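You operate a simulated robot arm through the tools that you are given. There is no shell and no other tool. Be economical: measure what you need, move in short steps, check, and stop when the job is done.

Carry out the task below with a simulated two-armed robot. There is one attempt and no reset: what you move stays moved.

## Task
Zip the pad shut, fold its flap over and roll the fluff off.
Fine: use the lint roller and stand it back on its spot. What is to be rubbed or washed off counts as gone when no trace of it is left.

Only the result counts: the job must be done as asked and must still hold three seconds after the hand-in. Knocking over, shifting, dropping, spilling or breaking anything else fails it. Flat cloth is picked up by pressing the open fingertips on it (5 to 10 N) and closing them slowly along it; thin cloth reads only 2 to 8 mm in the jaws.

## Robot
Two 7-joint arms with two-finger parallel grippers on one trunk, on a base that drives. Base frame: it is fixed to the floor where the robot stands at the start and does not move with it; the origin is under the middle of the robot, x ahead of it, y to its left, z up; the surface under the hand at the start is at about z = 80. Readings come in cm, degrees, newtons and seconds.
The left shoulder is at the start at [5, 16.8, 120.7], the right one opposite. With the tool pointing down near the work surface each hand reaches from about 10 to 64 cm from the robot's upright axis, wherever it stands, measured 20 degrees to its own side. Places, roughly: pad zip [60, -20, 90]; zip flap [70, -10, 90]; zip pad (34x29x5 cm) [50, -10, 80]. Payload 1.57 kg a hand.
The tool frame of a hand sits at the grasp point between the pads (the TCP): z along the fingers, y along the line on which they close. The tips reach 3 cm beyond it. Largest opening 8 cm; finger width 1.7, thickness 1.2; the body of the gripper, 4 by 8.2 cm, starts 8 cm behind the TCP.
Orientation is told as [roll, pitch, yaw] about the base's x, y, z axes, in that order, counted from this pose: with the fingers straight down and closing along the base's y, the tool's x points along the base's -x, its y along +y and its z along -z.

## Interface
- The arms move only by the tool nudge_tool. It takes "left_moves", "right_moves" or both (then of equal length, played together; a hand with none holds still); each is a list of rows, each a list of 7 numbers: the finger opening in mm, from 0 to 80, then the shift along the tool's x, y, z in mm, then the turn, a rotation vector about the tool's x, y, z in degrees. In form: [[gripper, tx, ty, tz, rx, ry, rz], ...]. A call has 1 to 12 rows; each row is the pose to reach, as a shift and turn from the pose commanded when the call began, along the tool's axes at that moment. A row lasts 0.2 s, in which the tool goes at most 5 cm and 8.6 degrees; a call with a longer step from one row to the next is refused whole, and so is a gripper value outside its range. Where a pose cannot be reached the arm comes as near as it can. A force on the tool above 40 N (or 10 N above the force at the start of the call, whichever is more), or a blocked arm, ends the call early, and 0.2 s more pass. Each finger travels about 4.5 cm/s and halts on what it meets, pressing with about 40 N; the grip force reading is that of the motor and also rises with nothing between the fingers. The clock runs only during rows and for 0.2 s after the last one: add rows that repeat a pose to give the fingers time. It gives the time, the measured TCP pose, the force on the tool (base axes), the opening and the grip force at its end, in the units of the frame above (readings bear some noise), with the torque about the TCP (base axes, N m) and any sound that the robot's microphone picked up, and new pictures: "pictures" is both (left out), scene, wrist or none (wrist: the cameras of the hands that moved).
- Cameras (640 x 400 px; columns grow to the right, rows downward): "scene" is now at [11.91, -2.31, 141.01]; the picture's right is [-0.25, -0.97, 0.00], its down [-0.63, 0.16, -0.76] and it looks along [0.73, -0.19, -0.65] (base axes); focal length 246 px, centre (320, 200). "left" rides on the left gripper at [7.2, 0.7, -12.2] in its tool frame; the picture's right is [-0.09, 1.00, 0.00], its down [-0.84, -0.08, -0.54] and it looks along [-0.54, -0.05, 0.84] (tool axes); focal length 238 px, centre (320, 200). "right" rides on the right gripper at [7.2, -0.7, -12.2] in its tool frame; the picture's right is [0.09, 1.00, 0.00], its down [-0.84, 0.08, -0.54] and it looks along [-0.54, 0.05, 0.84] (tool axes); focal length 238 px, centre (320, 200). There is no depth. A picture from a camera that has moved, and an enlarged one, comes with that camera's place and axes in the base frame and with its lens.
- move_column(by): slides the trunk up (or, below 0, down) by that many cm; the arms and the scene camera ride with it, the base frame stays. It gives what a move gives, with no picture.
- base_move(legs): drives the robot by 1 to 6 legs, each [ahead, left, turn to the left] in cm, cm and degrees, along the robot's own axes; the way and the turn of a leg run together, so that a leg with both is an arc; at most 150 cm and 180 degrees a leg. The arms and the cameras ride along, it lands a little off, and it stops where it bumps. It gives what a move gives, and a new picture of the scene camera.
- head_to(pan, tilt): turns the head with the scene camera to pan (to the left, within 80 degrees either way) and tilt (down, from -29 to 69), counted from straight ahead of the robot. It gives what a move gives, and a new picture of the scene camera.
- inspect(camera, box): a new picture of the part [left, top, right, bottom] of that camera's present view, enlarged. No time passes.
- finish_job(): hands the job in; it is judged then, once.

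Work in short steps. Places have to be worked out from the pictures, the camera data and where the tool is seen: move nearer, look again, correct. Check each grasp and each placing, and mend what went wrong. You have 120 turns and 260 pictures in all, those below and enlarged ones among them. Open the grippers and draw the arms clear of the work before you hand the job in, unless the task says otherwise; then end with one line.

The tools are called after ">>>" by a JSON object that holds its "op" and its "data". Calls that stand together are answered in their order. nudge_tool: Moves the arms, as the interface text tells. Its arguments: {"type":"object","properties":{"left_moves":{"type":"array","items":{"type":"array","items":{"type":"number"}}},"right_moves":{"type":"array","items":{"type":"array","items":{"type":"number"}}},"pictures":{"type":"string","enum":["both","scene","wrist","none"]}},"required":[]} The other tools are called the same way: move_column (by) slides the trunk up or down; base_move (legs) drives the base; head_to (pan, tilt) turns the head that bears the scene camera; inspect (camera, box) takes an enlarged picture of a part of a camera's view; finish_job () hands the job in.

At the start:

```text
time_s: 0.0
left_tcp_pos: [40.64, 6.76, 120.61]
left_ee_rot: [0.1, 0.0, 0.1]
left_wrist_force: [0.4, 0.5, 0.5]
left_ft_torque: [0.0, 0.0, -0.03]
left_width: 7.98
left_finger_force: 0.0
right_tcp_pos: [37.22, -30.87, 123.76]
right_ee_rot: [0.1, 0.1, 0.1]
right_wrist_force: [0.1, 0.5, 0.0]
right_ft_torque: [0.01, 0.0, -0.02]
right_width: 8.01
right_finger_force: 0.0
trunk travel left (down, up): [-37.5, 6.8]
robot x, y, heading: [-0.21, 0.17, -0.1]
head pan, tilt: [-14.4, 40.7]
```

scene: 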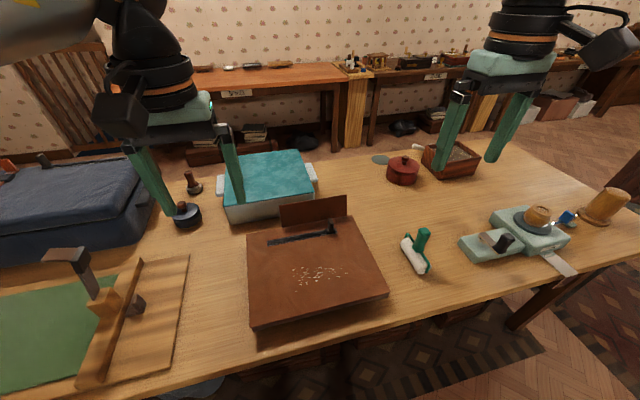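
right: 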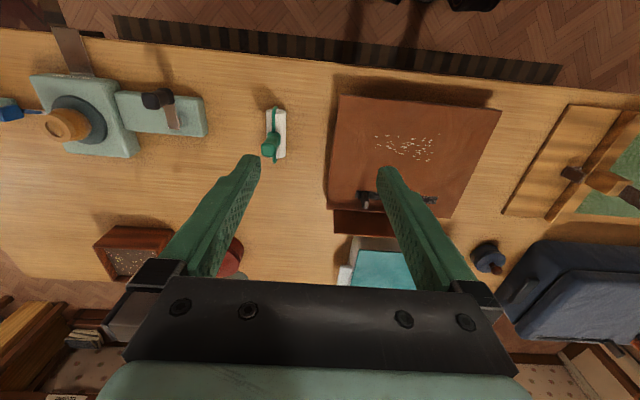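
left: 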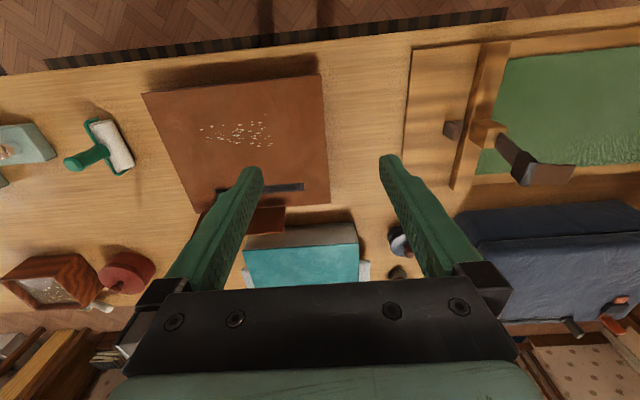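

The scene shows the pad with a zip near its far edge, a flap standing up behind it, fluff on top, and the roller to the right. I enlarge the zip and the roller.

>>> {"op": "inspect", "data": {"camera": "scene", "box": [230, 180, 400, 290]}}

>>> {"op": "inspect", "data": {"camera": "scene", "box": [380, 210, 460, 290]}}

>>> {"op": "inspect", "data": {"camera": "right", "box": [230, 80, 500, 260]}}

```text
3.64 times, centred on (315, 235) of scene
camera zoom: at [11.91, -2.31, 141.01], right [-0.25, -0.97, 0.0], down [-0.63, 0.16, -0.76], along [0.73, -0.19, -0.65], focal length 893 px, centre (338, 73)
```

zoom: 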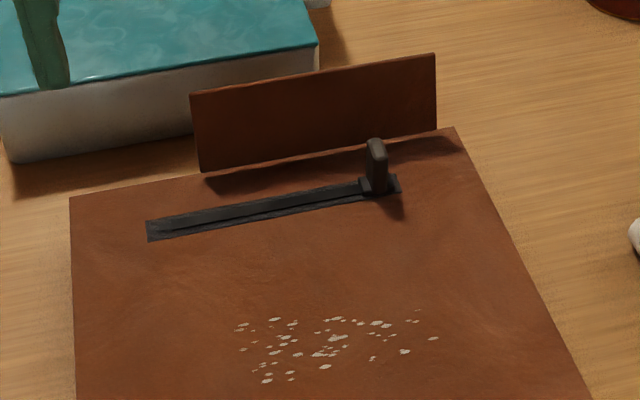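

```text
5.00 times, centred on (420, 250) of scene
camera zoom: at [11.91, -2.31, 141.01], right [-0.25, -0.97, 0.0], down [-0.63, 0.16, -0.76], along [0.73, -0.19, -0.65], focal length 1228 px, centre (-180, -50)
```

zoom: 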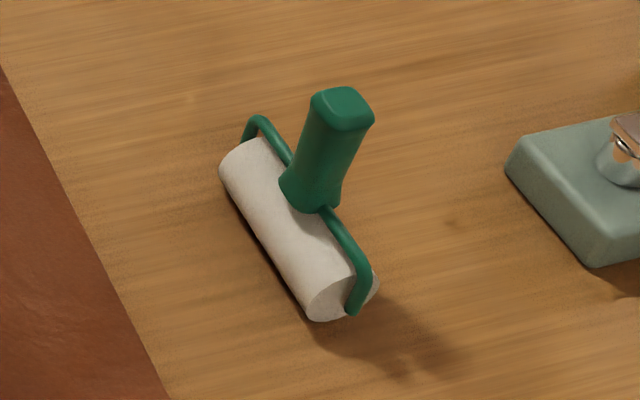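

```text
2.22 times, centred on (365, 170) of right
camera zoom: at [30.0, -31.48, 136.01], right [-0.09, 1.0, 0.0], down [0.84, 0.08, 0.54], along [0.54, 0.05, -0.84], focal length 530 px, centre (220, 267)
```

zoom: 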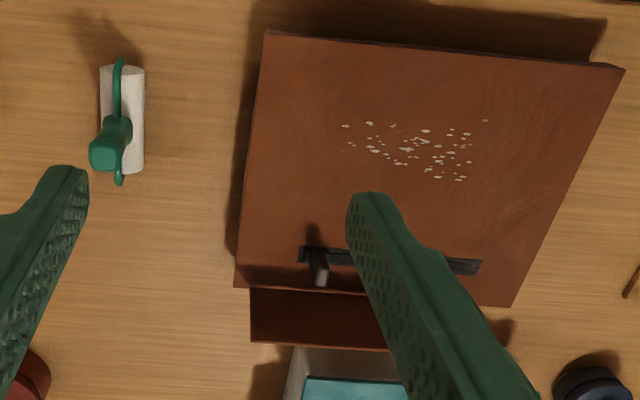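

The pad top is at about z=85, spanning x 36–65 and y -27 to 7. The zip tab stands at about (59.5, -18), and the track runs to y≈1 at x≈60. The flap stands at x≈65, y -25 to -4, with its top at z≈93. The roller handle is upright at about (46.7, -39.5), z 86–94, and its axis lies along x. The far targets are near the reach limit, so I drive a little closer.

>>> {"op": "base_move", "data": {"legs": [[8, 6, 0]]}}

```text
time_s: 1.2
left_tcp_pos: [48.55, 12.85, 120.57]
left_ee_rot: [-0.1, -0.1, 0.0]
left_wrist_force: [0.5, 0.0, -0.4]
left_ft_torque: [0.02, 0.04, 0.0]
left_width: 7.99
left_finger_force: 0.0
right_tcp_pos: [45.14, -24.63, 123.63]
right_ee_rot: [0.1, 0.2, 0.1]
right_wrist_force: [-0.2, -0.3, 0.0]
right_ft_torque: [0.01, 0.04, 0.0]
right_width: 8.0
right_finger_force: 0.1
trunk travel left (down, up): [-37.5, 6.8]
robot x, y, heading: [7.82, 6.37, 0.3]
head pan, tilt: [-14.4, 40.7]
camera scene: at [19.99, 3.88, 141.0], right [-0.25, -0.97, 0.0], down [-0.63, 0.16, -0.76], along [0.73, -0.19, -0.65], focal length 246 px, centre (320, 200)
```

scene: 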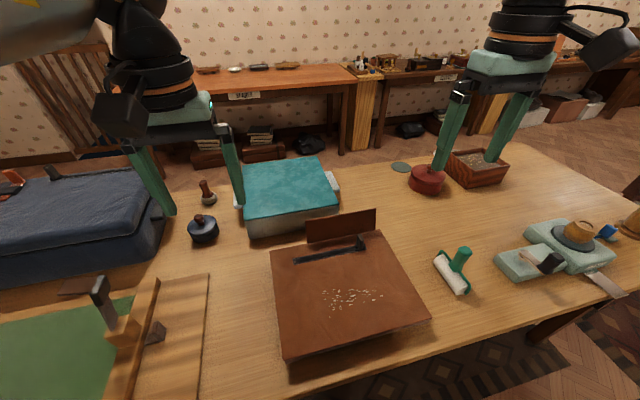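

The drive worked. I bring the right hand above the tab, fingers open, and look with the wrist camera.

>>> {"op": "nudge_tool", "data": {"right_moves": [[60, -24, 11, 33, 0, 0, 0], [60, -48, 22, 66, 0, 0, 0], [60, -72, 33, 99, 0, 0, 0], [60, -96, 44, 132, 0, 0, 0], [60, -120, 55, 165, 0, 0, 0], [60, -144, 66, 190, 0, 0, 0], [60, -144, 66, 190, 0, 0, 0]]}}

>>> {"op": "inspect", "data": {"camera": "scene", "box": [260, 170, 420, 280]}}

```text
time_s: 2.8
left_tcp_pos: [48.4, 12.84, 120.67]
left_ee_rot: [0.0, -0.1, 0.1]
left_wrist_force: [-0.7, 0.2, -0.4]
left_ft_torque: [0.03, 0.0, 0.01]
left_width: 8.01
left_finger_force: 0.0
right_tcp_pos: [59.53, -18.06, 104.64]
right_ee_rot: [0.1, 0.1, 0.1]
right_wrist_force: [1.1, 0.0, -0.3]
right_ft_torque: [-0.01, 0.01, 0.0]
right_width: 5.97
right_finger_force: 0.2
trunk travel left (down, up): [-37.5, 6.8]
robot x, y, heading: [7.99, 6.31, -0.0]
head pan, tilt: [-14.4, 40.7]
camera scene: at [19.87, 3.84, 141.01], right [-0.25, -0.97, 0.0], down [-0.63, 0.16, -0.76], along [0.73, -0.19, -0.65], focal length 246 px, centre (320, 200)
camera right: at [52.42, -18.78, 117.02], right [-0.09, 1.0, 0.0], down [0.84, 0.08, 0.54], along [0.54, 0.05, -0.84], focal length 238 px, centre (320, 200)
```

scene: 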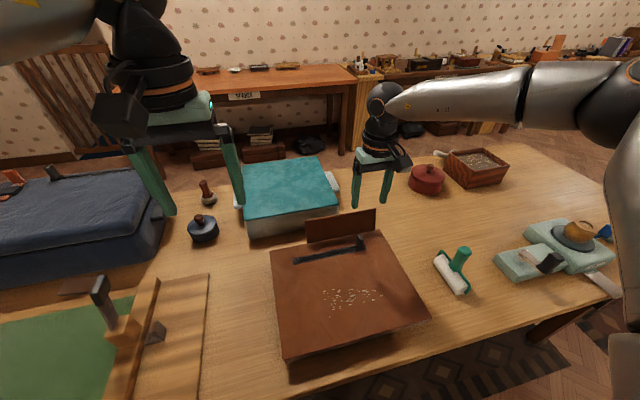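
right: 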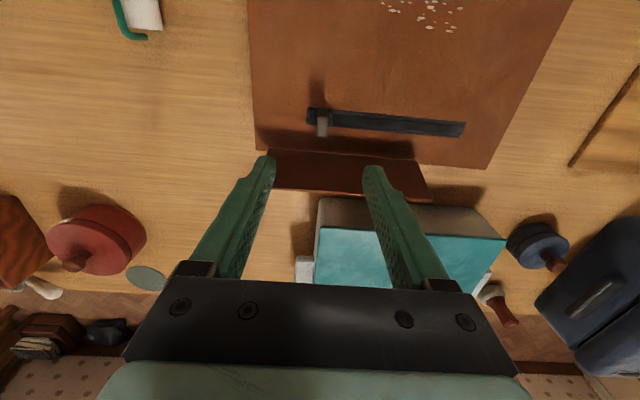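

```text
3.64 times, centred on (340, 225) of scene
camera zoom: at [19.87, 3.84, 141.01], right [-0.25, -0.97, 0.0], down [-0.63, 0.16, -0.76], along [0.73, -0.19, -0.65], focal length 893 px, centre (247, 109)
```

zoom: 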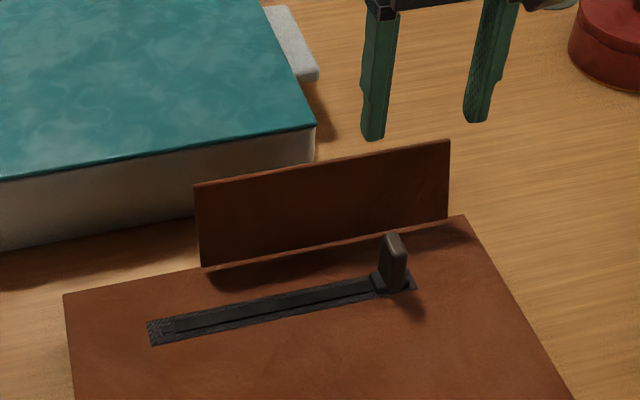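

The tab is confirmed at about (59.5, -17.9), z 86–90.5. I go down around it to TCP z≈89.3 and close gently.

>>> {"op": "nudge_tool", "data": {"right_moves": [[50, 0, 1, 45, 0, 0, 0], [50, 0, 1, 90, 0, 0, 0], [50, 0, 1, 130, 0, 0, 0], [50, 0, 1, 152, 0, 0, 0], [50, 0, 1, 152, 0, 0, 0]]}}

>>> {"op": "inspect", "data": {"camera": "scene", "box": [260, 170, 420, 280]}}

```text
time_s: 4.0
left_tcp_pos: [48.57, 12.8, 120.48]
left_ee_rot: [-0.1, 0.0, -0.1]
left_wrist_force: [0.4, 0.6, -0.7]
left_ft_torque: [-0.04, 0.03, -0.02]
left_width: 8.02
left_finger_force: 0.0
right_tcp_pos: [56.97, -19.45, 92.5]
right_ee_rot: [0.3, 0.1, 0.0]
right_wrist_force: [-0.4, -0.5, 0.3]
right_ft_torque: [-0.03, -0.01, -0.04]
right_width: 5.01
right_finger_force: 0.0
right hand out of reach, approached as far as the arm can: row 2, 3, 4, 5
trunk travel left (down, up): [-37.5, 6.8]
robot x, y, heading: [7.6, 6.07, -0.0]
head pan, tilt: [-14.4, 40.7]
camera scene: at [19.92, 3.83, 141.0], right [-0.25, -0.97, 0.0], down [-0.63, 0.16, -0.76], along [0.73, -0.19, -0.65], focal length 246 px, centre (320, 200)
camera right: at [49.74, -20.14, 104.8], right [-0.09, 1.0, 0.0], down [0.84, 0.08, 0.54], along [0.54, 0.05, -0.84], focal length 238 px, centre (320, 200)
```

scene: 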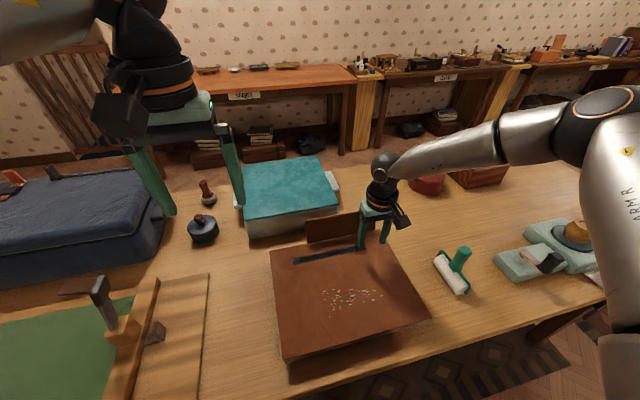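
right: 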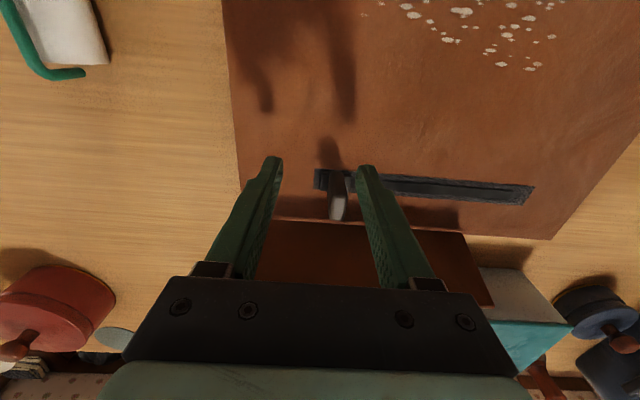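

```text
3.64 times, centred on (340, 225) of scene
camera zoom: at [19.92, 3.83, 141.0], right [-0.25, -0.97, 0.0], down [-0.63, 0.16, -0.76], along [0.73, -0.19, -0.65], focal length 893 px, centre (247, 109)
```

zoom: 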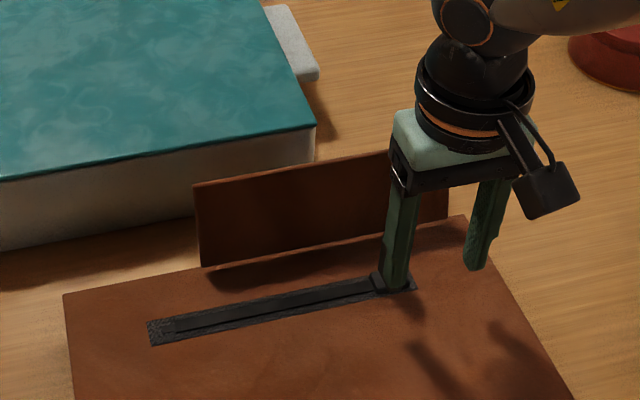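

The arm is out of reach here because the shoulder is high. I raise the hand, then lower the trunk and drive closer.

>>> {"op": "nudge_tool", "data": {"right_moves": [[50, 0, 0, 110, 0, 0, 0], [50, 20, 0, 70, 0, 0, 0], [50, 40, 0, 30, 0, 0, 0], [50, 60, 0, -10, 0, 0, 0], [50, 60, 0, -50, 0, 0, 0]], "pictures": "none"}}

```text
refused: row 1 steps farther than a row can; nothing moved
```

>>> {"op": "nudge_tool", "data": {"right_moves": [[50, 0, 0, -40, 0, 0, 0], [50, 0, 0, -80, 0, 0, 0], [50, 20, 0, -120, 0, 0, 0], [50, 50, 0, -140, 0, 0, 0], [50, 50, 0, -140, 0, 0, 0]], "pictures": "none"}}

```text
time_s: 5.2
left_tcp_pos: [48.59, 12.84, 120.63]
left_ee_rot: [-0.1, 0.0, 0.0]
left_wrist_force: [0.0, 0.1, -0.5]
left_ft_torque: [0.01, -0.01, 0.0]
left_width: 7.99
left_finger_force: 0.0
right_tcp_pos: [52.04, -20.0, 106.43]
right_ee_rot: [0.1, 0.1, 0.1]
right_wrist_force: [-0.4, -0.8, 0.7]
right_ft_torque: [0.0, 0.01, 0.04]
right_width: 5.01
right_finger_force: 0.0
trunk travel left (down, up): [-37.5, 6.8]
robot x, y, heading: [7.93, 6.24, -0.2]
head pan, tilt: [-14.4, 40.7]
```

>>> {"op": "base_move", "data": {"legs": [[5, 0, 0]]}}

>>> {"op": "move_column", "data": {"by": -10}}

```text
time_s: 6.2
left_tcp_pos: [53.6, 12.88, 120.64]
left_ee_rot: [0.0, 0.0, 0.0]
left_wrist_force: [-0.4, 0.5, -0.1]
left_ft_torque: [0.01, 0.03, -0.02]
left_width: 8.01
left_finger_force: 0.0
right_tcp_pos: [56.9, -20.07, 106.37]
right_ee_rot: [0.1, 0.1, 0.0]
right_wrist_force: [0.9, -0.3, 0.5]
right_ft_torque: [0.01, 0.05, 0.02]
right_width: 4.99
right_finger_force: 0.0
trunk travel left (down, up): [-37.5, 6.8]
robot x, y, heading: [13.51, 5.98, 0.0]
head pan, tilt: [-14.4, 40.7]
camera scene: at [25.07, 3.82, 140.99], right [-0.25, -0.97, 0.0], down [-0.63, 0.16, -0.76], along [0.73, -0.19, -0.65], focal length 246 px, centre (320, 200)
```

scene: 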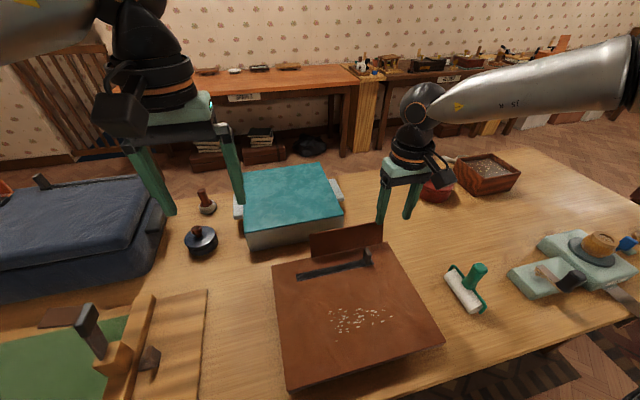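

```text
time_s: 7.5
left_tcp_pos: [53.64, 12.86, 110.61]
left_ee_rot: [0.0, -0.1, 0.0]
left_wrist_force: [-0.3, -0.7, 0.3]
left_ft_torque: [0.01, 0.01, 0.0]
left_width: 7.99
left_finger_force: 0.1
right_tcp_pos: [56.94, -20.15, 96.52]
right_ee_rot: [0.1, 0.0, 0.0]
right_wrist_force: [-0.3, -0.4, 0.2]
right_ft_torque: [0.01, -0.01, 0.0]
right_width: 5.0
right_finger_force: 0.0
trunk travel left (down, up): [-27.5, 16.8]
robot x, y, heading: [12.8, 5.98, 0.0]
head pan, tilt: [-14.4, 40.7]
```

Now I align over the tab at (59.5, -17.9) and go down to TCP z 89.3.

>>> {"op": "nudge_tool", "data": {"right_moves": [[50, -26, 22, 0, 0, 0, 0], [50, -26, 22, 40, 0, 0, 0], [50, -26, 22, 71, 0, 0, 0], [50, -26, 22, 71, 0, 0, 0]]}}

>>> {"op": "inspect", "data": {"camera": "right", "box": [230, 120, 430, 260]}}

```text
time_s: 8.5
left_tcp_pos: [53.6, 12.81, 110.64]
left_ee_rot: [0.0, -0.1, -0.1]
left_wrist_force: [-1.1, -0.3, -0.7]
left_ft_torque: [-0.02, 0.01, 0.02]
left_width: 8.02
left_finger_force: 0.0
right_tcp_pos: [59.59, -17.82, 89.56]
right_ee_rot: [0.1, 0.1, 0.0]
right_wrist_force: [-0.2, -1.0, -0.3]
right_ft_torque: [0.0, 0.01, 0.0]
right_width: 5.01
right_finger_force: 0.1
trunk travel left (down, up): [-27.5, 16.8]
robot x, y, heading: [13.22, 5.77, -0.0]
head pan, tilt: [-14.4, 40.7]
camera scene: at [24.94, 3.82, 131.01], right [-0.25, -0.97, 0.0], down [-0.63, 0.16, -0.76], along [0.73, -0.19, -0.65], focal length 246 px, centre (320, 200)
camera right: at [52.45, -18.49, 101.84], right [-0.09, 1.0, 0.0], down [0.84, 0.08, 0.54], along [0.54, 0.05, -0.84], focal length 238 px, centre (320, 200)
```

scene: 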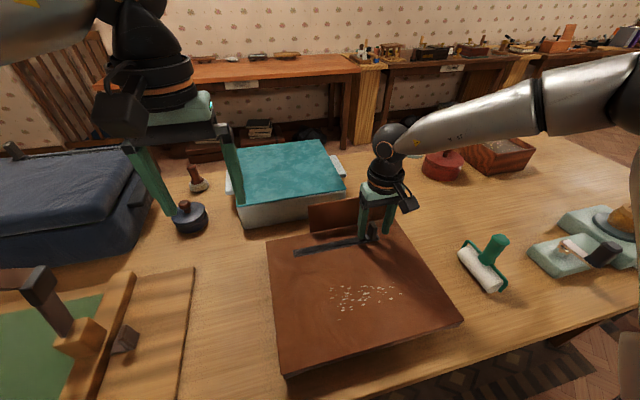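
right: 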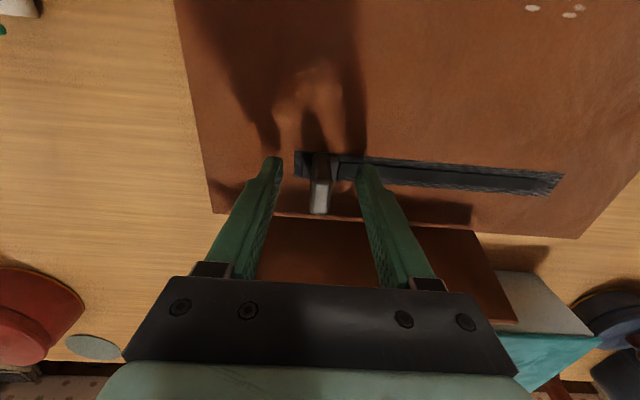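

```text
2.86 times, centred on (330, 190) of right
camera zoom: at [52.45, -18.49, 101.84], right [-0.09, 1.0, 0.0], down [0.84, 0.08, 0.54], along [0.54, 0.05, -0.84], focal length 681 px, centre (291, 229)
```

zoom: 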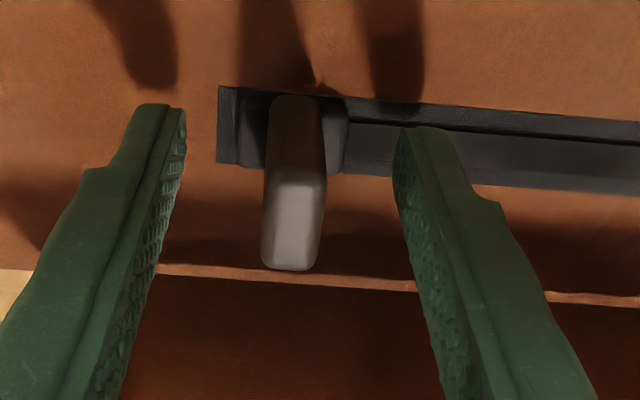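

The tab sits centred between the fingers. I close on it.

>>> {"op": "nudge_tool", "data": {"right_moves": [[30, 0, 0, 0, 0, 0, 0], [15, 0, 0, 0, 0, 0, 0], [6, 0, 0, 0, 0, 0, 0], [2, 0, 0, 0, 0, 0, 0], [2, 0, 0, 0, 0, 0, 0]], "pictures": "none"}}

```text
time_s: 9.7
left_tcp_pos: [53.5, 12.8, 110.55]
left_ee_rot: [0.0, 0.0, -0.1]
left_wrist_force: [-1.2, -0.5, -0.8]
left_ft_torque: [0.0, 0.04, 0.03]
left_width: 7.99
left_finger_force: 0.1
right_tcp_pos: [59.6, -17.81, 89.56]
right_ee_rot: [0.0, 0.1, -0.1]
right_wrist_force: [-0.8, 2.7, -0.2]
right_ft_torque: [-0.12, -0.05, -0.02]
right_width: 1.18
right_finger_force: 28.9
trunk travel left (down, up): [-27.5, 16.8]
robot x, y, heading: [13.24, 6.05, -0.0]
head pan, tilt: [-14.4, 40.7]
```

The tab is gripped at 1.2 cm. I pull it along +y, slowly.

>>> {"op": "nudge_tool", "data": {"right_moves": [[2, 0, 10, 0, 0, 0, 0], [2, 0, 20, 0, 0, 0, 0], [2, 0, 30, 0, 0, 0, 0], [2, 0, 40, 0, 0, 0, 0], [2, 0, 50, 0, 0, 0, 0]]}}

```text
time_s: 10.9
left_tcp_pos: [53.41, 12.78, 110.75]
left_ee_rot: [-0.1, -0.1, 0.0]
left_wrist_force: [-1.0, -0.9, 0.0]
left_ft_torque: [0.01, 0.0, 0.0]
left_width: 8.02
left_finger_force: 0.0
right_tcp_pos: [59.61, -12.94, 89.58]
right_ee_rot: [0.3, -0.3, -0.1]
right_wrist_force: [2.8, -0.9, 16.0]
right_ft_torque: [-0.22, 0.19, -0.01]
right_width: 1.18
right_finger_force: 29.3
trunk travel left (down, up): [-27.5, 16.8]
robot x, y, heading: [13.27, 6.3, -0.2]
head pan, tilt: [-14.4, 40.7]
camera scene: at [24.85, 3.87, 131.03], right [-0.25, -0.97, 0.0], down [-0.63, 0.16, -0.76], along [0.73, -0.19, -0.65], focal length 246 px, centre (320, 200)
camera right: at [52.38, -13.59, 101.81], right [-0.09, 1.0, 0.0], down [0.83, 0.07, 0.55], along [0.54, 0.05, -0.84], focal length 238 px, centre (320, 200)
```

scene: 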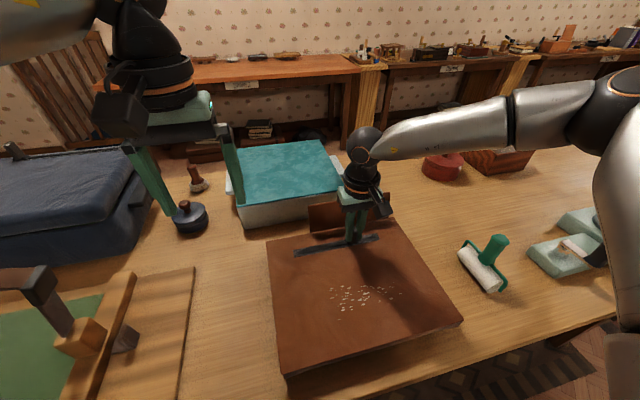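
right: 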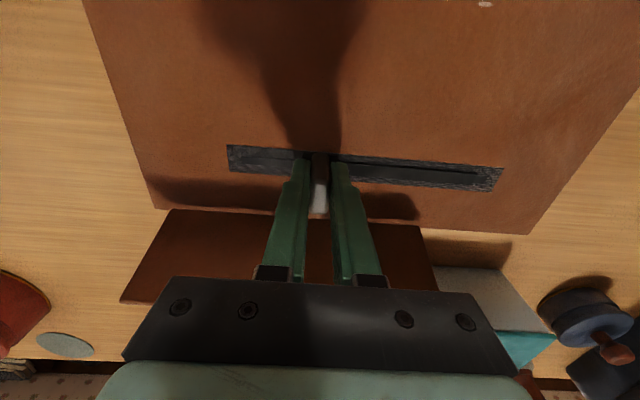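

The slider follows and the teeth close behind it. There is a 16 N upward push, so I ease up by 1 mm as I go on.

>>> {"op": "nudge_tool", "data": {"right_moves": [[2, 0, 5, -1, 0, 0, 0], [2, 0, 15, -1, 0, 0, 0], [2, 0, 25, -1, 0, 0, 0], [2, 0, 35, -1, 0, 0, 0], [2, 0, 45, -1, 0, 0, 0], [2, 0, 55, -1, 0, 0, 0], [2, 0, 65, -1, 0, 0, 0]], "pictures": "wrist"}}

```text
time_s: 12.5
left_tcp_pos: [53.52, 12.73, 110.66]
left_ee_rot: [0.1, 0.1, -0.1]
left_wrist_force: [0.4, 0.8, -0.7]
left_ft_torque: [0.01, 0.02, -0.01]
left_width: 8.0
left_finger_force: 0.0
right_tcp_pos: [57.55, -9.35, 90.6]
right_ee_rot: [0.2, 0.1, 0.0]
right_wrist_force: [-0.3, -0.3, -6.2]
right_ft_torque: [-0.11, -0.44, 0.01]
right_width: 1.17
right_finger_force: 29.4
right hand out of reach, approached as far as the arm can: row 3, 4, 5, 6, 7
trunk travel left (down, up): [-27.5, 16.8]
robot x, y, heading: [12.73, 6.06, 0.1]
head pan, tilt: [-14.4, 40.7]
camera right: at [50.43, -10.15, 102.88], right [-0.09, 1.0, 0.0], down [0.84, 0.08, 0.54], along [0.54, 0.05, -0.84], focal length 238 px, centre (320, 200)
```

right: 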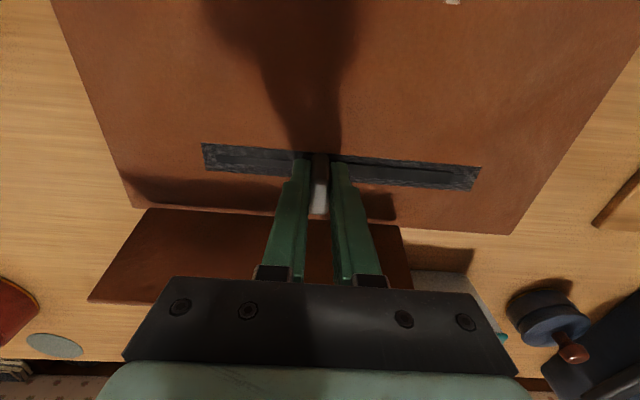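

The hand hit its reach limit and was drawn to x=57.5 while still holding the tab. I check whether the pad has shifted.

>>> {"op": "inspect", "data": {"camera": "scene", "box": [240, 160, 480, 380]}}

>>> {"op": "inspect", "data": {"camera": "right", "box": [180, 110, 500, 260]}}

```text
1.82 times, centred on (360, 270) of scene
camera zoom: at [24.98, 3.81, 131.0], right [-0.25, -0.97, 0.0], down [-0.63, 0.16, -0.76], along [0.73, -0.19, -0.65], focal length 446 px, centre (247, 73)
```

zoom: 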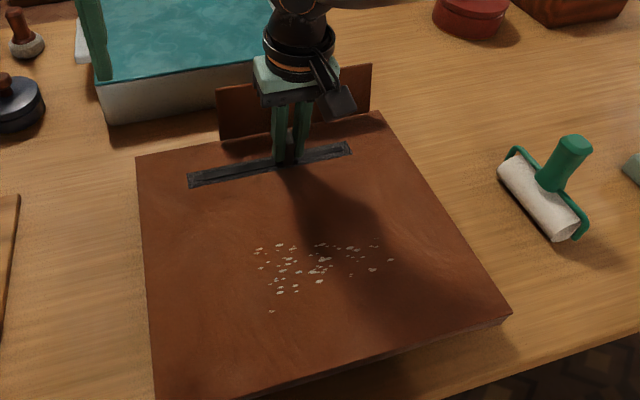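

```text
2.00 times, centred on (340, 185) of right
camera zoom: at [50.43, -10.15, 102.88], right [-0.09, 1.0, 0.0], down [0.84, 0.08, 0.54], along [0.54, 0.05, -0.84], focal length 477 px, centre (280, 230)
```

zoom: 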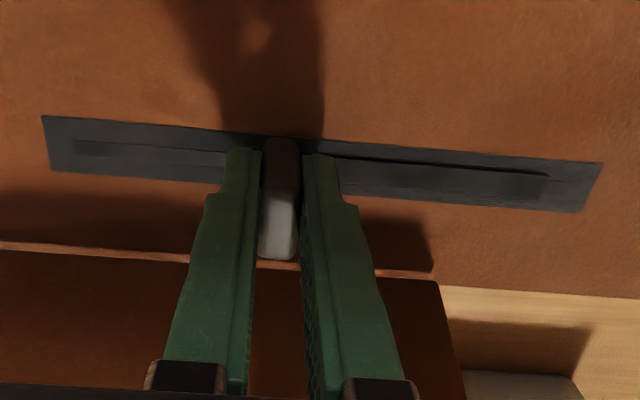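

The pad was dragged about 1.3 cm nearer and 1.9 cm left by that jump. The limit is arm posture, not length. I release, lift, and drive the base left so the tab lies more to the right hand's own side.

>>> {"op": "nudge_tool", "data": {"right_moves": [[20, 0, 0, 0, 0, 0, 0], [40, 0, 0, 0, 0, 0, 0], [40, 0, 0, -40, 0, 0, 0], [40, 0, 0, -80, 0, 0, 0], [40, 0, 0, -80, 0, 0, 0]], "pictures": "none"}}

>>> {"op": "base_move", "data": {"legs": [[0, 13, 0]]}}

```text
time_s: 13.7
left_tcp_pos: [53.48, 12.79, 110.58]
left_ee_rot: [-0.1, 0.0, 0.0]
left_wrist_force: [-0.8, -0.7, -0.2]
left_ft_torque: [-0.01, -0.02, -0.01]
left_width: 8.01
left_finger_force: 0.1
right_tcp_pos: [57.37, -9.91, 98.59]
right_ee_rot: [0.1, 0.2, -0.1]
right_wrist_force: [0.2, -0.2, -0.2]
right_ft_torque: [0.01, -0.01, 0.01]
right_width: 3.99
right_finger_force: 0.0
trunk travel left (down, up): [-27.5, 16.8]
robot x, y, heading: [13.25, 6.44, -0.1]
head pan, tilt: [-14.4, 40.7]
```

```text
time_s: 15.5
left_tcp_pos: [53.58, 26.07, 110.55]
left_ee_rot: [0.0, -0.1, 0.3]
left_wrist_force: [0.7, -0.2, 0.9]
left_ft_torque: [-0.02, -0.01, 0.02]
left_width: 8.02
left_finger_force: 0.1
right_tcp_pos: [57.49, 3.25, 98.62]
right_ee_rot: [0.1, 0.1, 0.2]
right_wrist_force: [0.1, 0.9, -0.4]
right_ft_torque: [-0.02, -0.01, -0.02]
right_width: 3.98
right_finger_force: 0.1
trunk travel left (down, up): [-27.5, 16.8]
robot x, y, heading: [12.95, 19.45, 0.1]
head pan, tilt: [-14.4, 40.7]
camera scene: at [24.94, 16.94, 131.01], right [-0.25, -0.97, 0.0], down [-0.63, 0.16, -0.76], along [0.73, -0.19, -0.65], focal length 246 px, centre (320, 200)
```

scene: 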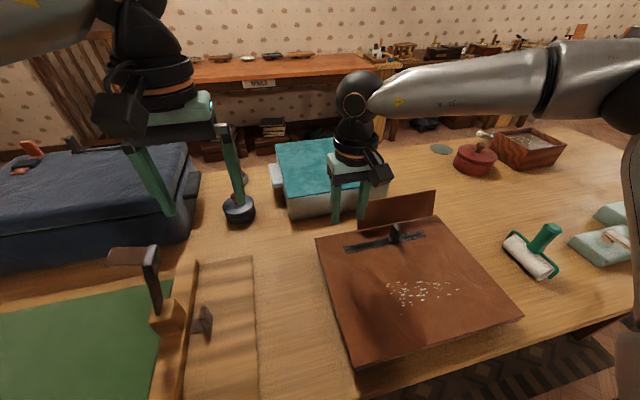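

I move the right hand back over the tab, about 12.5 cm to the right, and look.

>>> {"op": "nudge_tool", "data": {"right_moves": [[40, 0, -40, 0, 0, 0, 0], [40, 0, -80, 0, 0, 0, 0], [40, -5, -125, 0, 0, 0, 0], [40, -5, -125, 0, 0, 0, 0]], "pictures": "wrist"}}

>>> {"op": "inspect", "data": {"camera": "scene", "box": [300, 170, 540, 380]}}

```text
time_s: 16.5
left_tcp_pos: [53.48, 26.0, 110.69]
left_ee_rot: [0.0, 0.0, 0.2]
left_wrist_force: [0.3, -0.6, -0.1]
left_ft_torque: [0.02, -0.02, 0.04]
left_width: 8.0
left_finger_force: 0.2
right_tcp_pos: [58.06, -9.46, 98.75]
right_ee_rot: [0.0, 0.0, 0.2]
right_wrist_force: [0.7, -0.5, -0.2]
right_ft_torque: [-0.03, 0.02, 0.03]
right_width: 3.99
right_finger_force: 0.0
trunk travel left (down, up): [-27.5, 16.8]
robot x, y, heading: [13.36, 19.13, 0.2]
head pan, tilt: [-14.4, 40.7]
camera right: at [50.89, -10.27, 110.97], right [-0.1, 1.0, 0.0], down [0.84, 0.08, 0.54], along [0.54, 0.05, -0.84], focal length 238 px, centre (320, 200)
```

right: 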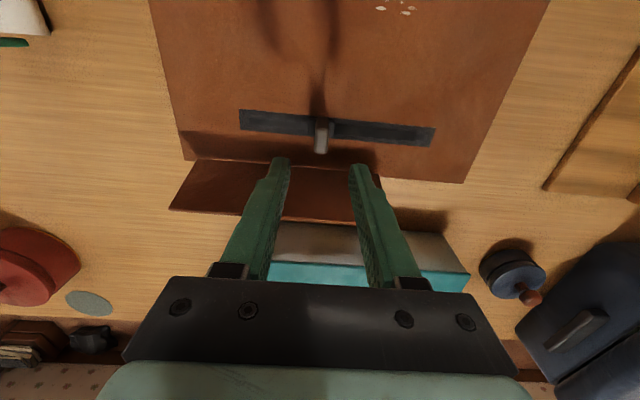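

```text
1.90 times, centred on (420, 275) of scene
camera zoom: at [24.94, 16.93, 131.01], right [-0.25, -0.97, 0.0], down [-0.63, 0.16, -0.76], along [0.73, -0.19, -0.65], focal length 468 px, centre (130, 57)
```

zoom: 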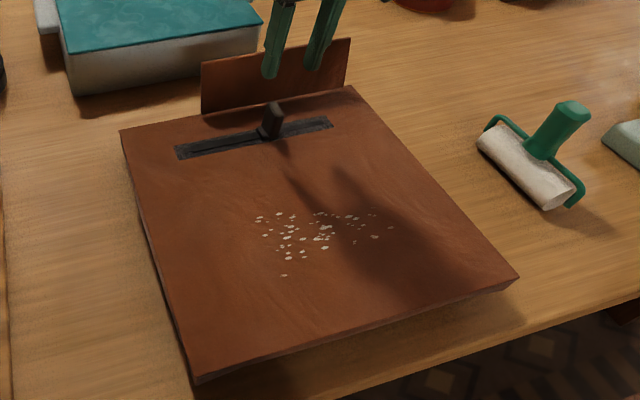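

The tab is at about (58.1, -9.4), right under the fingers. I descend and close.

>>> {"op": "nudge_tool", "data": {"right_moves": [[40, 0, 0, 45, 0, 0, 0], [40, 0, 0, 92, 0, 0, 0], [40, 0, 0, 92, 0, 0, 0], [20, 0, 0, 92, 0, 0, 0], [6, 0, 0, 92, 0, 0, 0], [2, 0, 0, 92, 0, 0, 0], [2, 0, 0, 92, 0, 0, 0]], "pictures": "wrist"}}

```text
time_s: 18.1
left_tcp_pos: [53.52, 26.08, 110.56]
left_ee_rot: [0.0, 0.0, 0.1]
left_wrist_force: [-0.4, 0.5, 0.2]
left_ft_torque: [-0.01, -0.01, 0.01]
left_width: 8.02
left_finger_force: 0.0
right_tcp_pos: [58.06, -9.35, 89.57]
right_ee_rot: [0.1, 0.0, 0.1]
right_wrist_force: [-0.2, 0.0, 0.2]
right_ft_torque: [-0.15, -0.19, -0.04]
right_width: 1.19
right_finger_force: 29.4
trunk travel left (down, up): [-27.5, 16.8]
robot x, y, heading: [12.87, 19.1, 0.2]
head pan, tilt: [-14.4, 40.7]
camera right: at [50.91, -10.15, 101.77], right [-0.09, 1.0, 0.0], down [0.84, 0.08, 0.54], along [0.54, 0.05, -0.84], focal length 238 px, centre (320, 200)
```

right: 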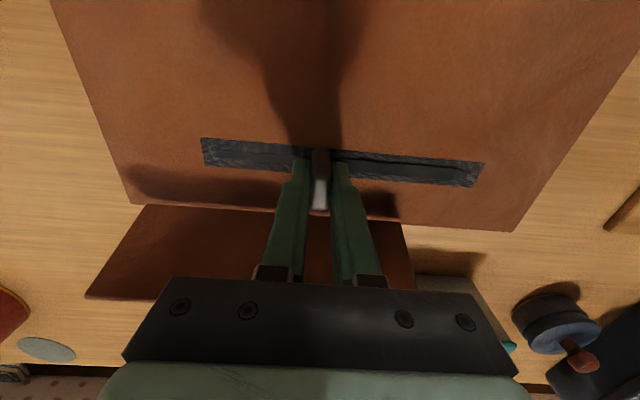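

Regripped with no side load. I pull +y by 5 cm at a gentle rate.

>>> {"op": "nudge_tool", "data": {"right_moves": [[2, 0, 6, 0, 0, 0, 0], [2, 0, 12, 0, 0, 0, 0], [2, 0, 18, 0, 0, 0, 0], [2, 0, 24, 0, 0, 0, 0], [2, 0, 30, 0, 0, 0, 0], [2, 0, 36, 0, 0, 0, 0], [2, 0, 42, 0, 0, 0, 0], [2, 0, 48, 0, 0, 0, 0]], "pictures": "wrist"}}

```text
time_s: 19.9
left_tcp_pos: [53.47, 26.03, 110.69]
left_ee_rot: [0.0, 0.0, 0.3]
left_wrist_force: [-0.4, -0.3, 0.2]
left_ft_torque: [-0.02, 0.0, 0.0]
left_width: 7.99
left_finger_force: 0.1
right_tcp_pos: [58.03, -4.31, 89.53]
right_ee_rot: [0.2, -0.2, 0.3]
right_wrist_force: [10.0, -1.2, 14.3]
right_ft_torque: [-0.36, -0.75, -0.04]
right_width: 1.2
right_finger_force: 29.3
trunk travel left (down, up): [-27.5, 16.8]
robot x, y, heading: [13.03, 19.09, 0.3]
head pan, tilt: [-14.4, 40.7]
camera right: at [50.81, -5.1, 101.72], right [-0.1, 1.0, 0.0], down [0.83, 0.08, 0.55], along [0.54, 0.05, -0.84], focal length 238 px, centre (320, 200)
```

right: 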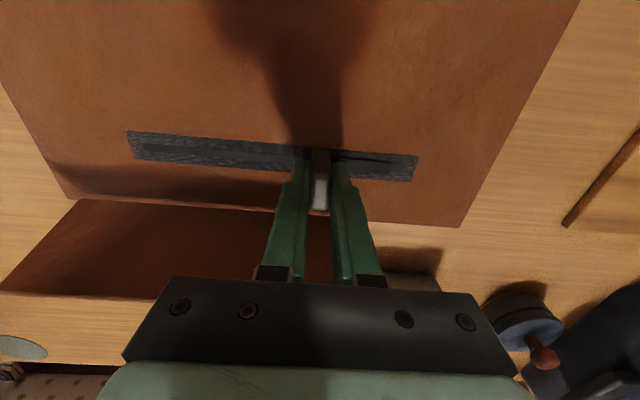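

It moves well. I ease 1.5 mm in +x and pull another 4.2 cm, staying short of the posture limit.

>>> {"op": "nudge_tool", "data": {"right_moves": [[2, -1, 6, -0.5, 0, 0, 0], [2, -1.5, 12, -0.5, 0, 0, 0], [2, -1.5, 18, -0.5, 0, 0, 0], [2, -1.5, 24, -0.5, 0, 0, 0], [2, -1.5, 30, -0.5, 0, 0, 0], [2, -1.5, 36, -0.5, 0, 0, 0], [2, -1.5, 42, -0.5, 0, 0, 0]], "pictures": "wrist"}}

```text
time_s: 21.5
left_tcp_pos: [53.2, 26.0, 110.62]
left_ee_rot: [-0.1, -0.1, 0.2]
left_wrist_force: [0.3, 0.7, 0.2]
left_ft_torque: [0.0, -0.03, -0.01]
left_width: 8.01
left_finger_force: 0.0
right_tcp_pos: [57.95, -0.17, 89.44]
right_ee_rot: [0.1, 0.2, 0.2]
right_wrist_force: [-4.5, -0.9, 16.8]
right_ft_torque: [-0.18, 0.25, -0.02]
right_width: 1.19
right_finger_force: 29.1
trunk travel left (down, up): [-27.5, 16.8]
robot x, y, heading: [12.97, 19.29, -0.1]
head pan, tilt: [-14.4, 40.7]
camera right: at [50.87, -0.95, 101.76], right [-0.09, 1.0, 0.0], down [0.84, 0.08, 0.54], along [0.54, 0.05, -0.84], focal length 238 px, centre (320, 200)
```

right: 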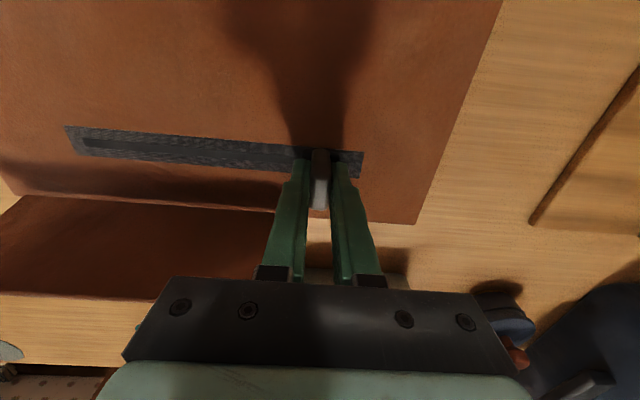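

About 1–1.5 cm of track is left. I pull 1 cm more in small steps.

>>> {"op": "nudge_tool", "data": {"right_moves": [[2, 0, 4, -1, 0, 0, 0], [2, 0, 8, -1, 0, 0, 0], [2, 0, 11, -1, 0, 0, 0], [2, 0, 11, -1, 0, 0, 0]], "pictures": "wrist"}}

>>> {"op": "inspect", "data": {"camera": "right", "box": [260, 120, 400, 220]}}

```text
time_s: 22.5
left_tcp_pos: [53.43, 26.0, 110.68]
left_ee_rot: [0.0, -0.2, 0.2]
left_wrist_force: [-0.1, 0.5, 0.1]
left_ft_torque: [0.01, 0.01, -0.02]
left_width: 8.02
left_finger_force: 0.0
right_tcp_pos: [58.02, 0.83, 89.5]
right_ee_rot: [0.1, 0.1, 0.2]
right_wrist_force: [-3.0, -1.1, 5.5]
right_ft_torque: [-0.2, 0.09, -0.02]
right_width: 1.2
right_finger_force: 29.3
trunk travel left (down, up): [-27.5, 16.8]
robot x, y, heading: [13.22, 19.39, 0.1]
head pan, tilt: [-14.4, 40.7]
camera right: at [50.86, 0.03, 101.76], right [-0.09, 1.0, 0.0], down [0.84, 0.08, 0.54], along [0.54, 0.05, -0.84], focal length 238 px, centre (320, 200)
```

right: 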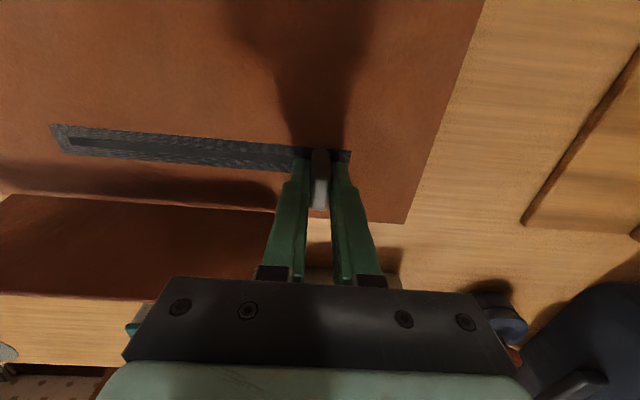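

```text
4.00 times, centred on (330, 170) of right
camera zoom: at [50.86, 0.03, 101.76], right [-0.09, 1.0, 0.0], down [0.84, 0.08, 0.54], along [0.54, 0.05, -0.84], focal length 953 px, centre (280, 320)
```

zoom: 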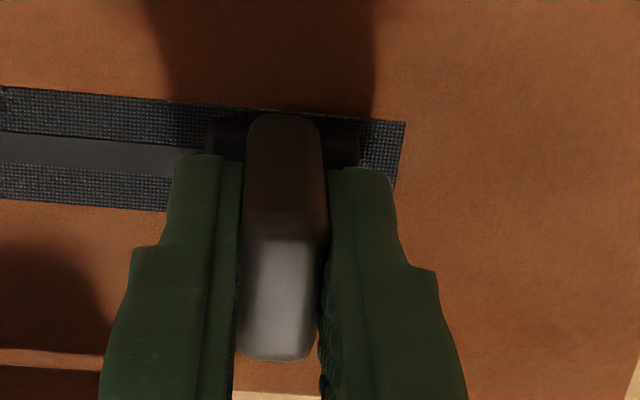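

The slider is within about 2 mm of where it should stop, comparing the margin at the start. I pull up to 4 mm more, watching for a stop.

>>> {"op": "nudge_tool", "data": {"right_moves": [[2, 0, 1, 0, 0, 0, 0], [2, 0, 2, 0, 0, 0, 0], [2, 0, 3, 0, 0, 0, 0], [2, 0, 4, 0, 0, 0, 0], [2, 0, 4, 0, 0, 0, 0]], "pictures": "none"}}

>>> {"op": "inspect", "data": {"camera": "right", "box": [260, 120, 400, 220]}}

```text
time_s: 23.7
left_tcp_pos: [53.58, 25.84, 110.53]
left_ee_rot: [0.0, 0.0, 0.2]
left_wrist_force: [0.1, 0.9, 0.5]
left_ft_torque: [-0.02, -0.02, -0.03]
left_width: 7.99
left_finger_force: 0.1
right_tcp_pos: [58.08, 1.26, 89.55]
right_ee_rot: [0.2, 0.1, 0.2]
right_wrist_force: [0.9, -0.7, 0.5]
right_ft_torque: [0.14, -0.19, 0.15]
right_width: 1.19
right_finger_force: 29.2
trunk travel left (down, up): [-27.5, 16.8]
robot x, y, heading: [13.05, 19.16, 0.4]
head pan, tilt: [-14.4, 40.7]
```

```text
4.00 times, centred on (330, 170) of right
camera zoom: at [50.98, 0.49, 101.87], right [-0.1, 1.0, 0.0], down [0.84, 0.08, 0.54], along [0.54, 0.05, -0.84], focal length 953 px, centre (280, 320)
```

zoom: 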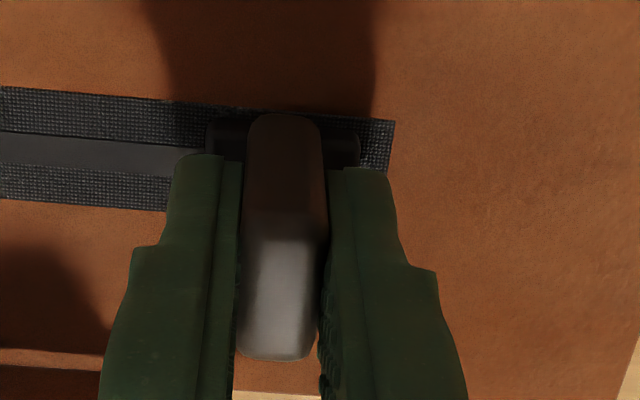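

The tape edge moved only about 2 mm for 4 mm of pull, so the slider is probably at its stop. One more small pull will confirm it.

>>> {"op": "nudge_tool", "data": {"right_moves": [[2, 0, 1, 0, 0, 0, 0], [2, 0, 2, 0, 0, 0, 0], [2, 0, 3, 0, 0, 0, 0], [2, 0, 3, 0, 0, 0, 0]], "pictures": "none"}}

>>> {"op": "inspect", "data": {"camera": "right", "box": [260, 120, 400, 220]}}

```text
time_s: 24.7
left_tcp_pos: [53.52, 25.99, 110.61]
left_ee_rot: [0.1, 0.1, 0.2]
left_wrist_force: [0.6, -0.4, 0.9]
left_ft_torque: [-0.02, -0.05, -0.02]
left_width: 8.0
left_finger_force: 0.1
right_tcp_pos: [57.99, 1.52, 89.45]
right_ee_rot: [0.1, 0.1, 0.1]
right_wrist_force: [0.1, -1.0, -0.1]
right_ft_torque: [-0.18, 0.07, 0.1]
right_width: 1.2
right_finger_force: 29.5
trunk travel left (down, up): [-27.5, 16.8]
robot x, y, heading: [12.92, 19.25, 0.0]
head pan, tilt: [-14.4, 40.7]
```

```text
4.00 times, centred on (330, 170) of right
camera zoom: at [50.88, 0.81, 101.79], right [-0.09, 1.0, 0.0], down [0.84, 0.08, 0.54], along [0.54, 0.05, -0.84], focal length 953 px, centre (280, 320)
```

zoom: 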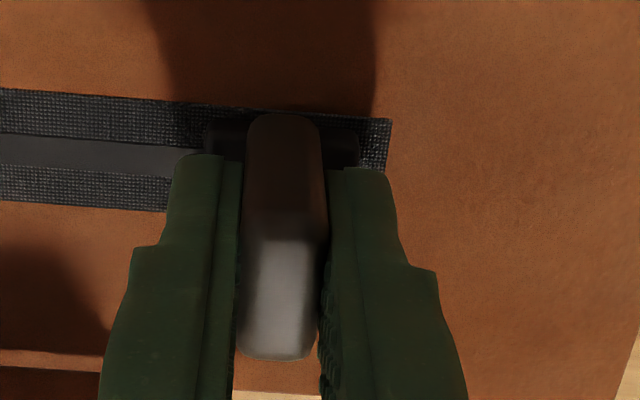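

The tape stays put relative to the slider, so the zip is at its end and shut. I release, lift, and go over behind the flap.

>>> {"op": "nudge_tool", "data": {"right_moves": [[20, 0, 0, 0, 0, 0, 0], [36, 0, 0, 0, 0, 0, 0], [36, 0, 0, -40, 0, 0, 0], [36, 0, 0, -80, 0, 0, 0], [36, 0, -40, -110, 0, 0, 0], [10, 0, -80, -120, 0, 0, 0], [0, -10, -125, -120, 0, 0, 0], [0, -20, -135, -120, 0, 0, 0], [0, -20, -135, -120, 0, 0, 0]]}}

```text
time_s: 26.7
left_tcp_pos: [53.49, 25.88, 110.66]
left_ee_rot: [0.1, 0.0, 0.3]
left_wrist_force: [0.3, -0.3, 0.3]
left_ft_torque: [-0.01, 0.02, -0.01]
left_width: 7.99
left_finger_force: 0.1
right_tcp_pos: [60.25, -12.07, 101.53]
right_ee_rot: [0.1, 0.1, 0.2]
right_wrist_force: [0.1, -0.5, 0.7]
right_ft_torque: [0.02, -0.02, -0.01]
right_width: 0.0
right_finger_force: 21.5
trunk travel left (down, up): [-27.5, 16.8]
robot x, y, heading: [13.12, 19.28, 0.0]
head pan, tilt: [-14.4, 40.7]
camera scene: at [24.93, 16.9, 131.01], right [-0.25, -0.97, 0.0], down [-0.63, 0.16, -0.76], along [0.73, -0.19, -0.65], focal length 246 px, centre (320, 200)
camera right: at [53.08, -12.83, 113.8], right [-0.09, 1.0, 0.0], down [0.84, 0.08, 0.54], along [0.54, 0.05, -0.84], focal length 238 px, centre (320, 200)
```

scene: 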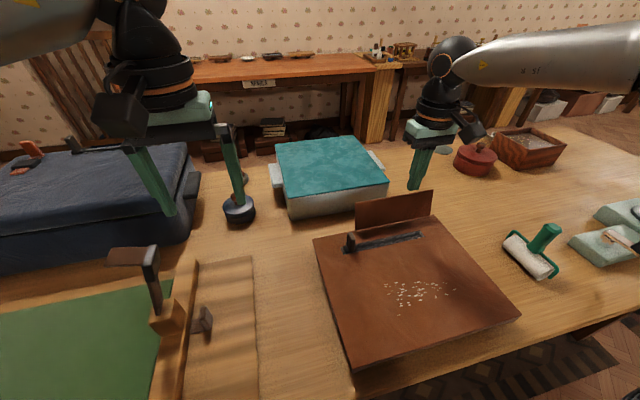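
right: 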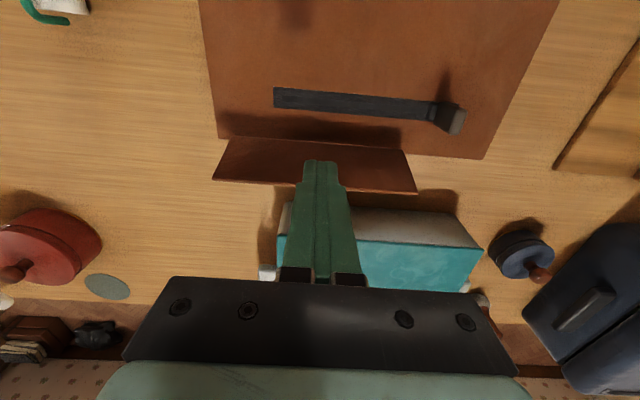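

The slider is now at the far left end of the track. The flap's top edge is at x≈64.5, y -22 to -2.3, and the teal box front is at x≈75.7, which leaves room behind the flap. I drive 6 cm ahead for reach; the hand is clear above everything.

>>> {"op": "base_move", "data": {"legs": [[6, 0, 0]]}}

>>> {"op": "nudge_tool", "data": {"right_moves": [[0, -15, 0, 0, 0, 0, 0], [0, -25, 0, 0, 0, 0, 0], [0, -25, 0, 0, 0, 0, 0]]}}

```text
time_s: 27.7
left_tcp_pos: [59.74, 26.0, 110.64]
left_ee_rot: [0.0, 0.0, 0.2]
left_wrist_force: [0.5, 0.0, -0.3]
left_ft_torque: [0.02, 0.01, -0.01]
left_width: 8.01
left_finger_force: 0.0
right_tcp_pos: [66.32, -11.88, 101.46]
right_ee_rot: [0.0, 0.1, 0.0]
right_wrist_force: [0.6, -1.1, -1.0]
right_ft_torque: [0.01, 0.01, 0.0]
right_width: 0.0
right_finger_force: 21.6
trunk travel left (down, up): [-27.5, 16.8]
robot x, y, heading: [19.29, 18.88, 0.1]
head pan, tilt: [-14.4, 40.7]
camera scene: at [31.11, 16.92, 130.99], right [-0.25, -0.97, 0.0], down [-0.63, 0.16, -0.76], along [0.73, -0.19, -0.65], focal length 246 px, centre (320, 200)
```

scene: 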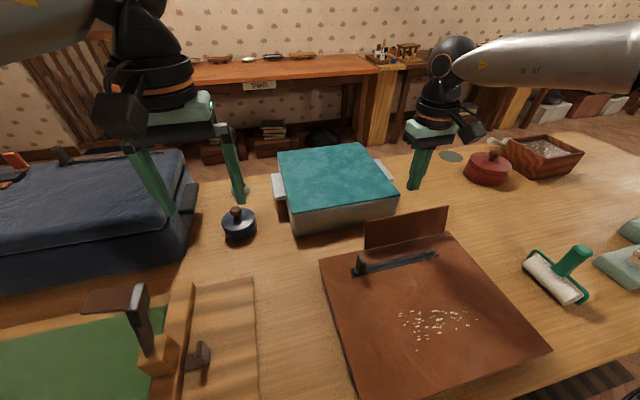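

```text
time_s: 28.5
left_tcp_pos: [59.6, 26.06, 110.75]
left_ee_rot: [0.0, -0.1, 0.3]
left_wrist_force: [-0.3, -0.1, -0.4]
left_ft_torque: [0.01, 0.0, -0.02]
left_width: 7.98
left_finger_force: 0.1
right_tcp_pos: [68.8, -11.89, 101.49]
right_ee_rot: [0.0, 0.1, 0.1]
right_wrist_force: [0.2, 0.4, -0.6]
right_ft_torque: [0.02, 0.02, 0.01]
right_width: 0.0
right_finger_force: 21.1
trunk travel left (down, up): [-27.5, 16.8]
robot x, y, heading: [18.89, 19.0, 0.4]
head pan, tilt: [-14.4, 40.7]
camera scene: at [31.03, 16.91, 131.01], right [-0.25, -0.97, 0.0], down [-0.63, 0.16, -0.76], along [0.73, -0.19, -0.65], focal length 246 px, centre (320, 200)
camera right: at [61.57, -12.66, 113.87], right [-0.09, 1.0, 0.0], down [0.84, 0.08, 0.54], along [0.54, 0.05, -0.84], focal length 238 px, centre (320, 200)
```

scene: 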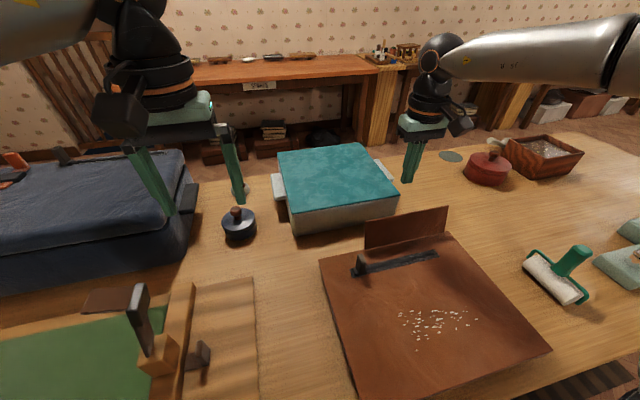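
right: 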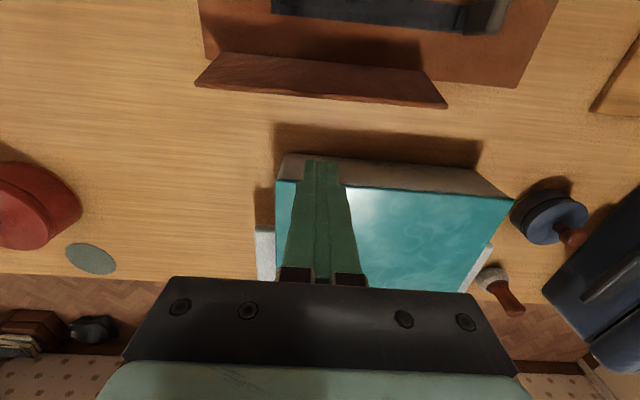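

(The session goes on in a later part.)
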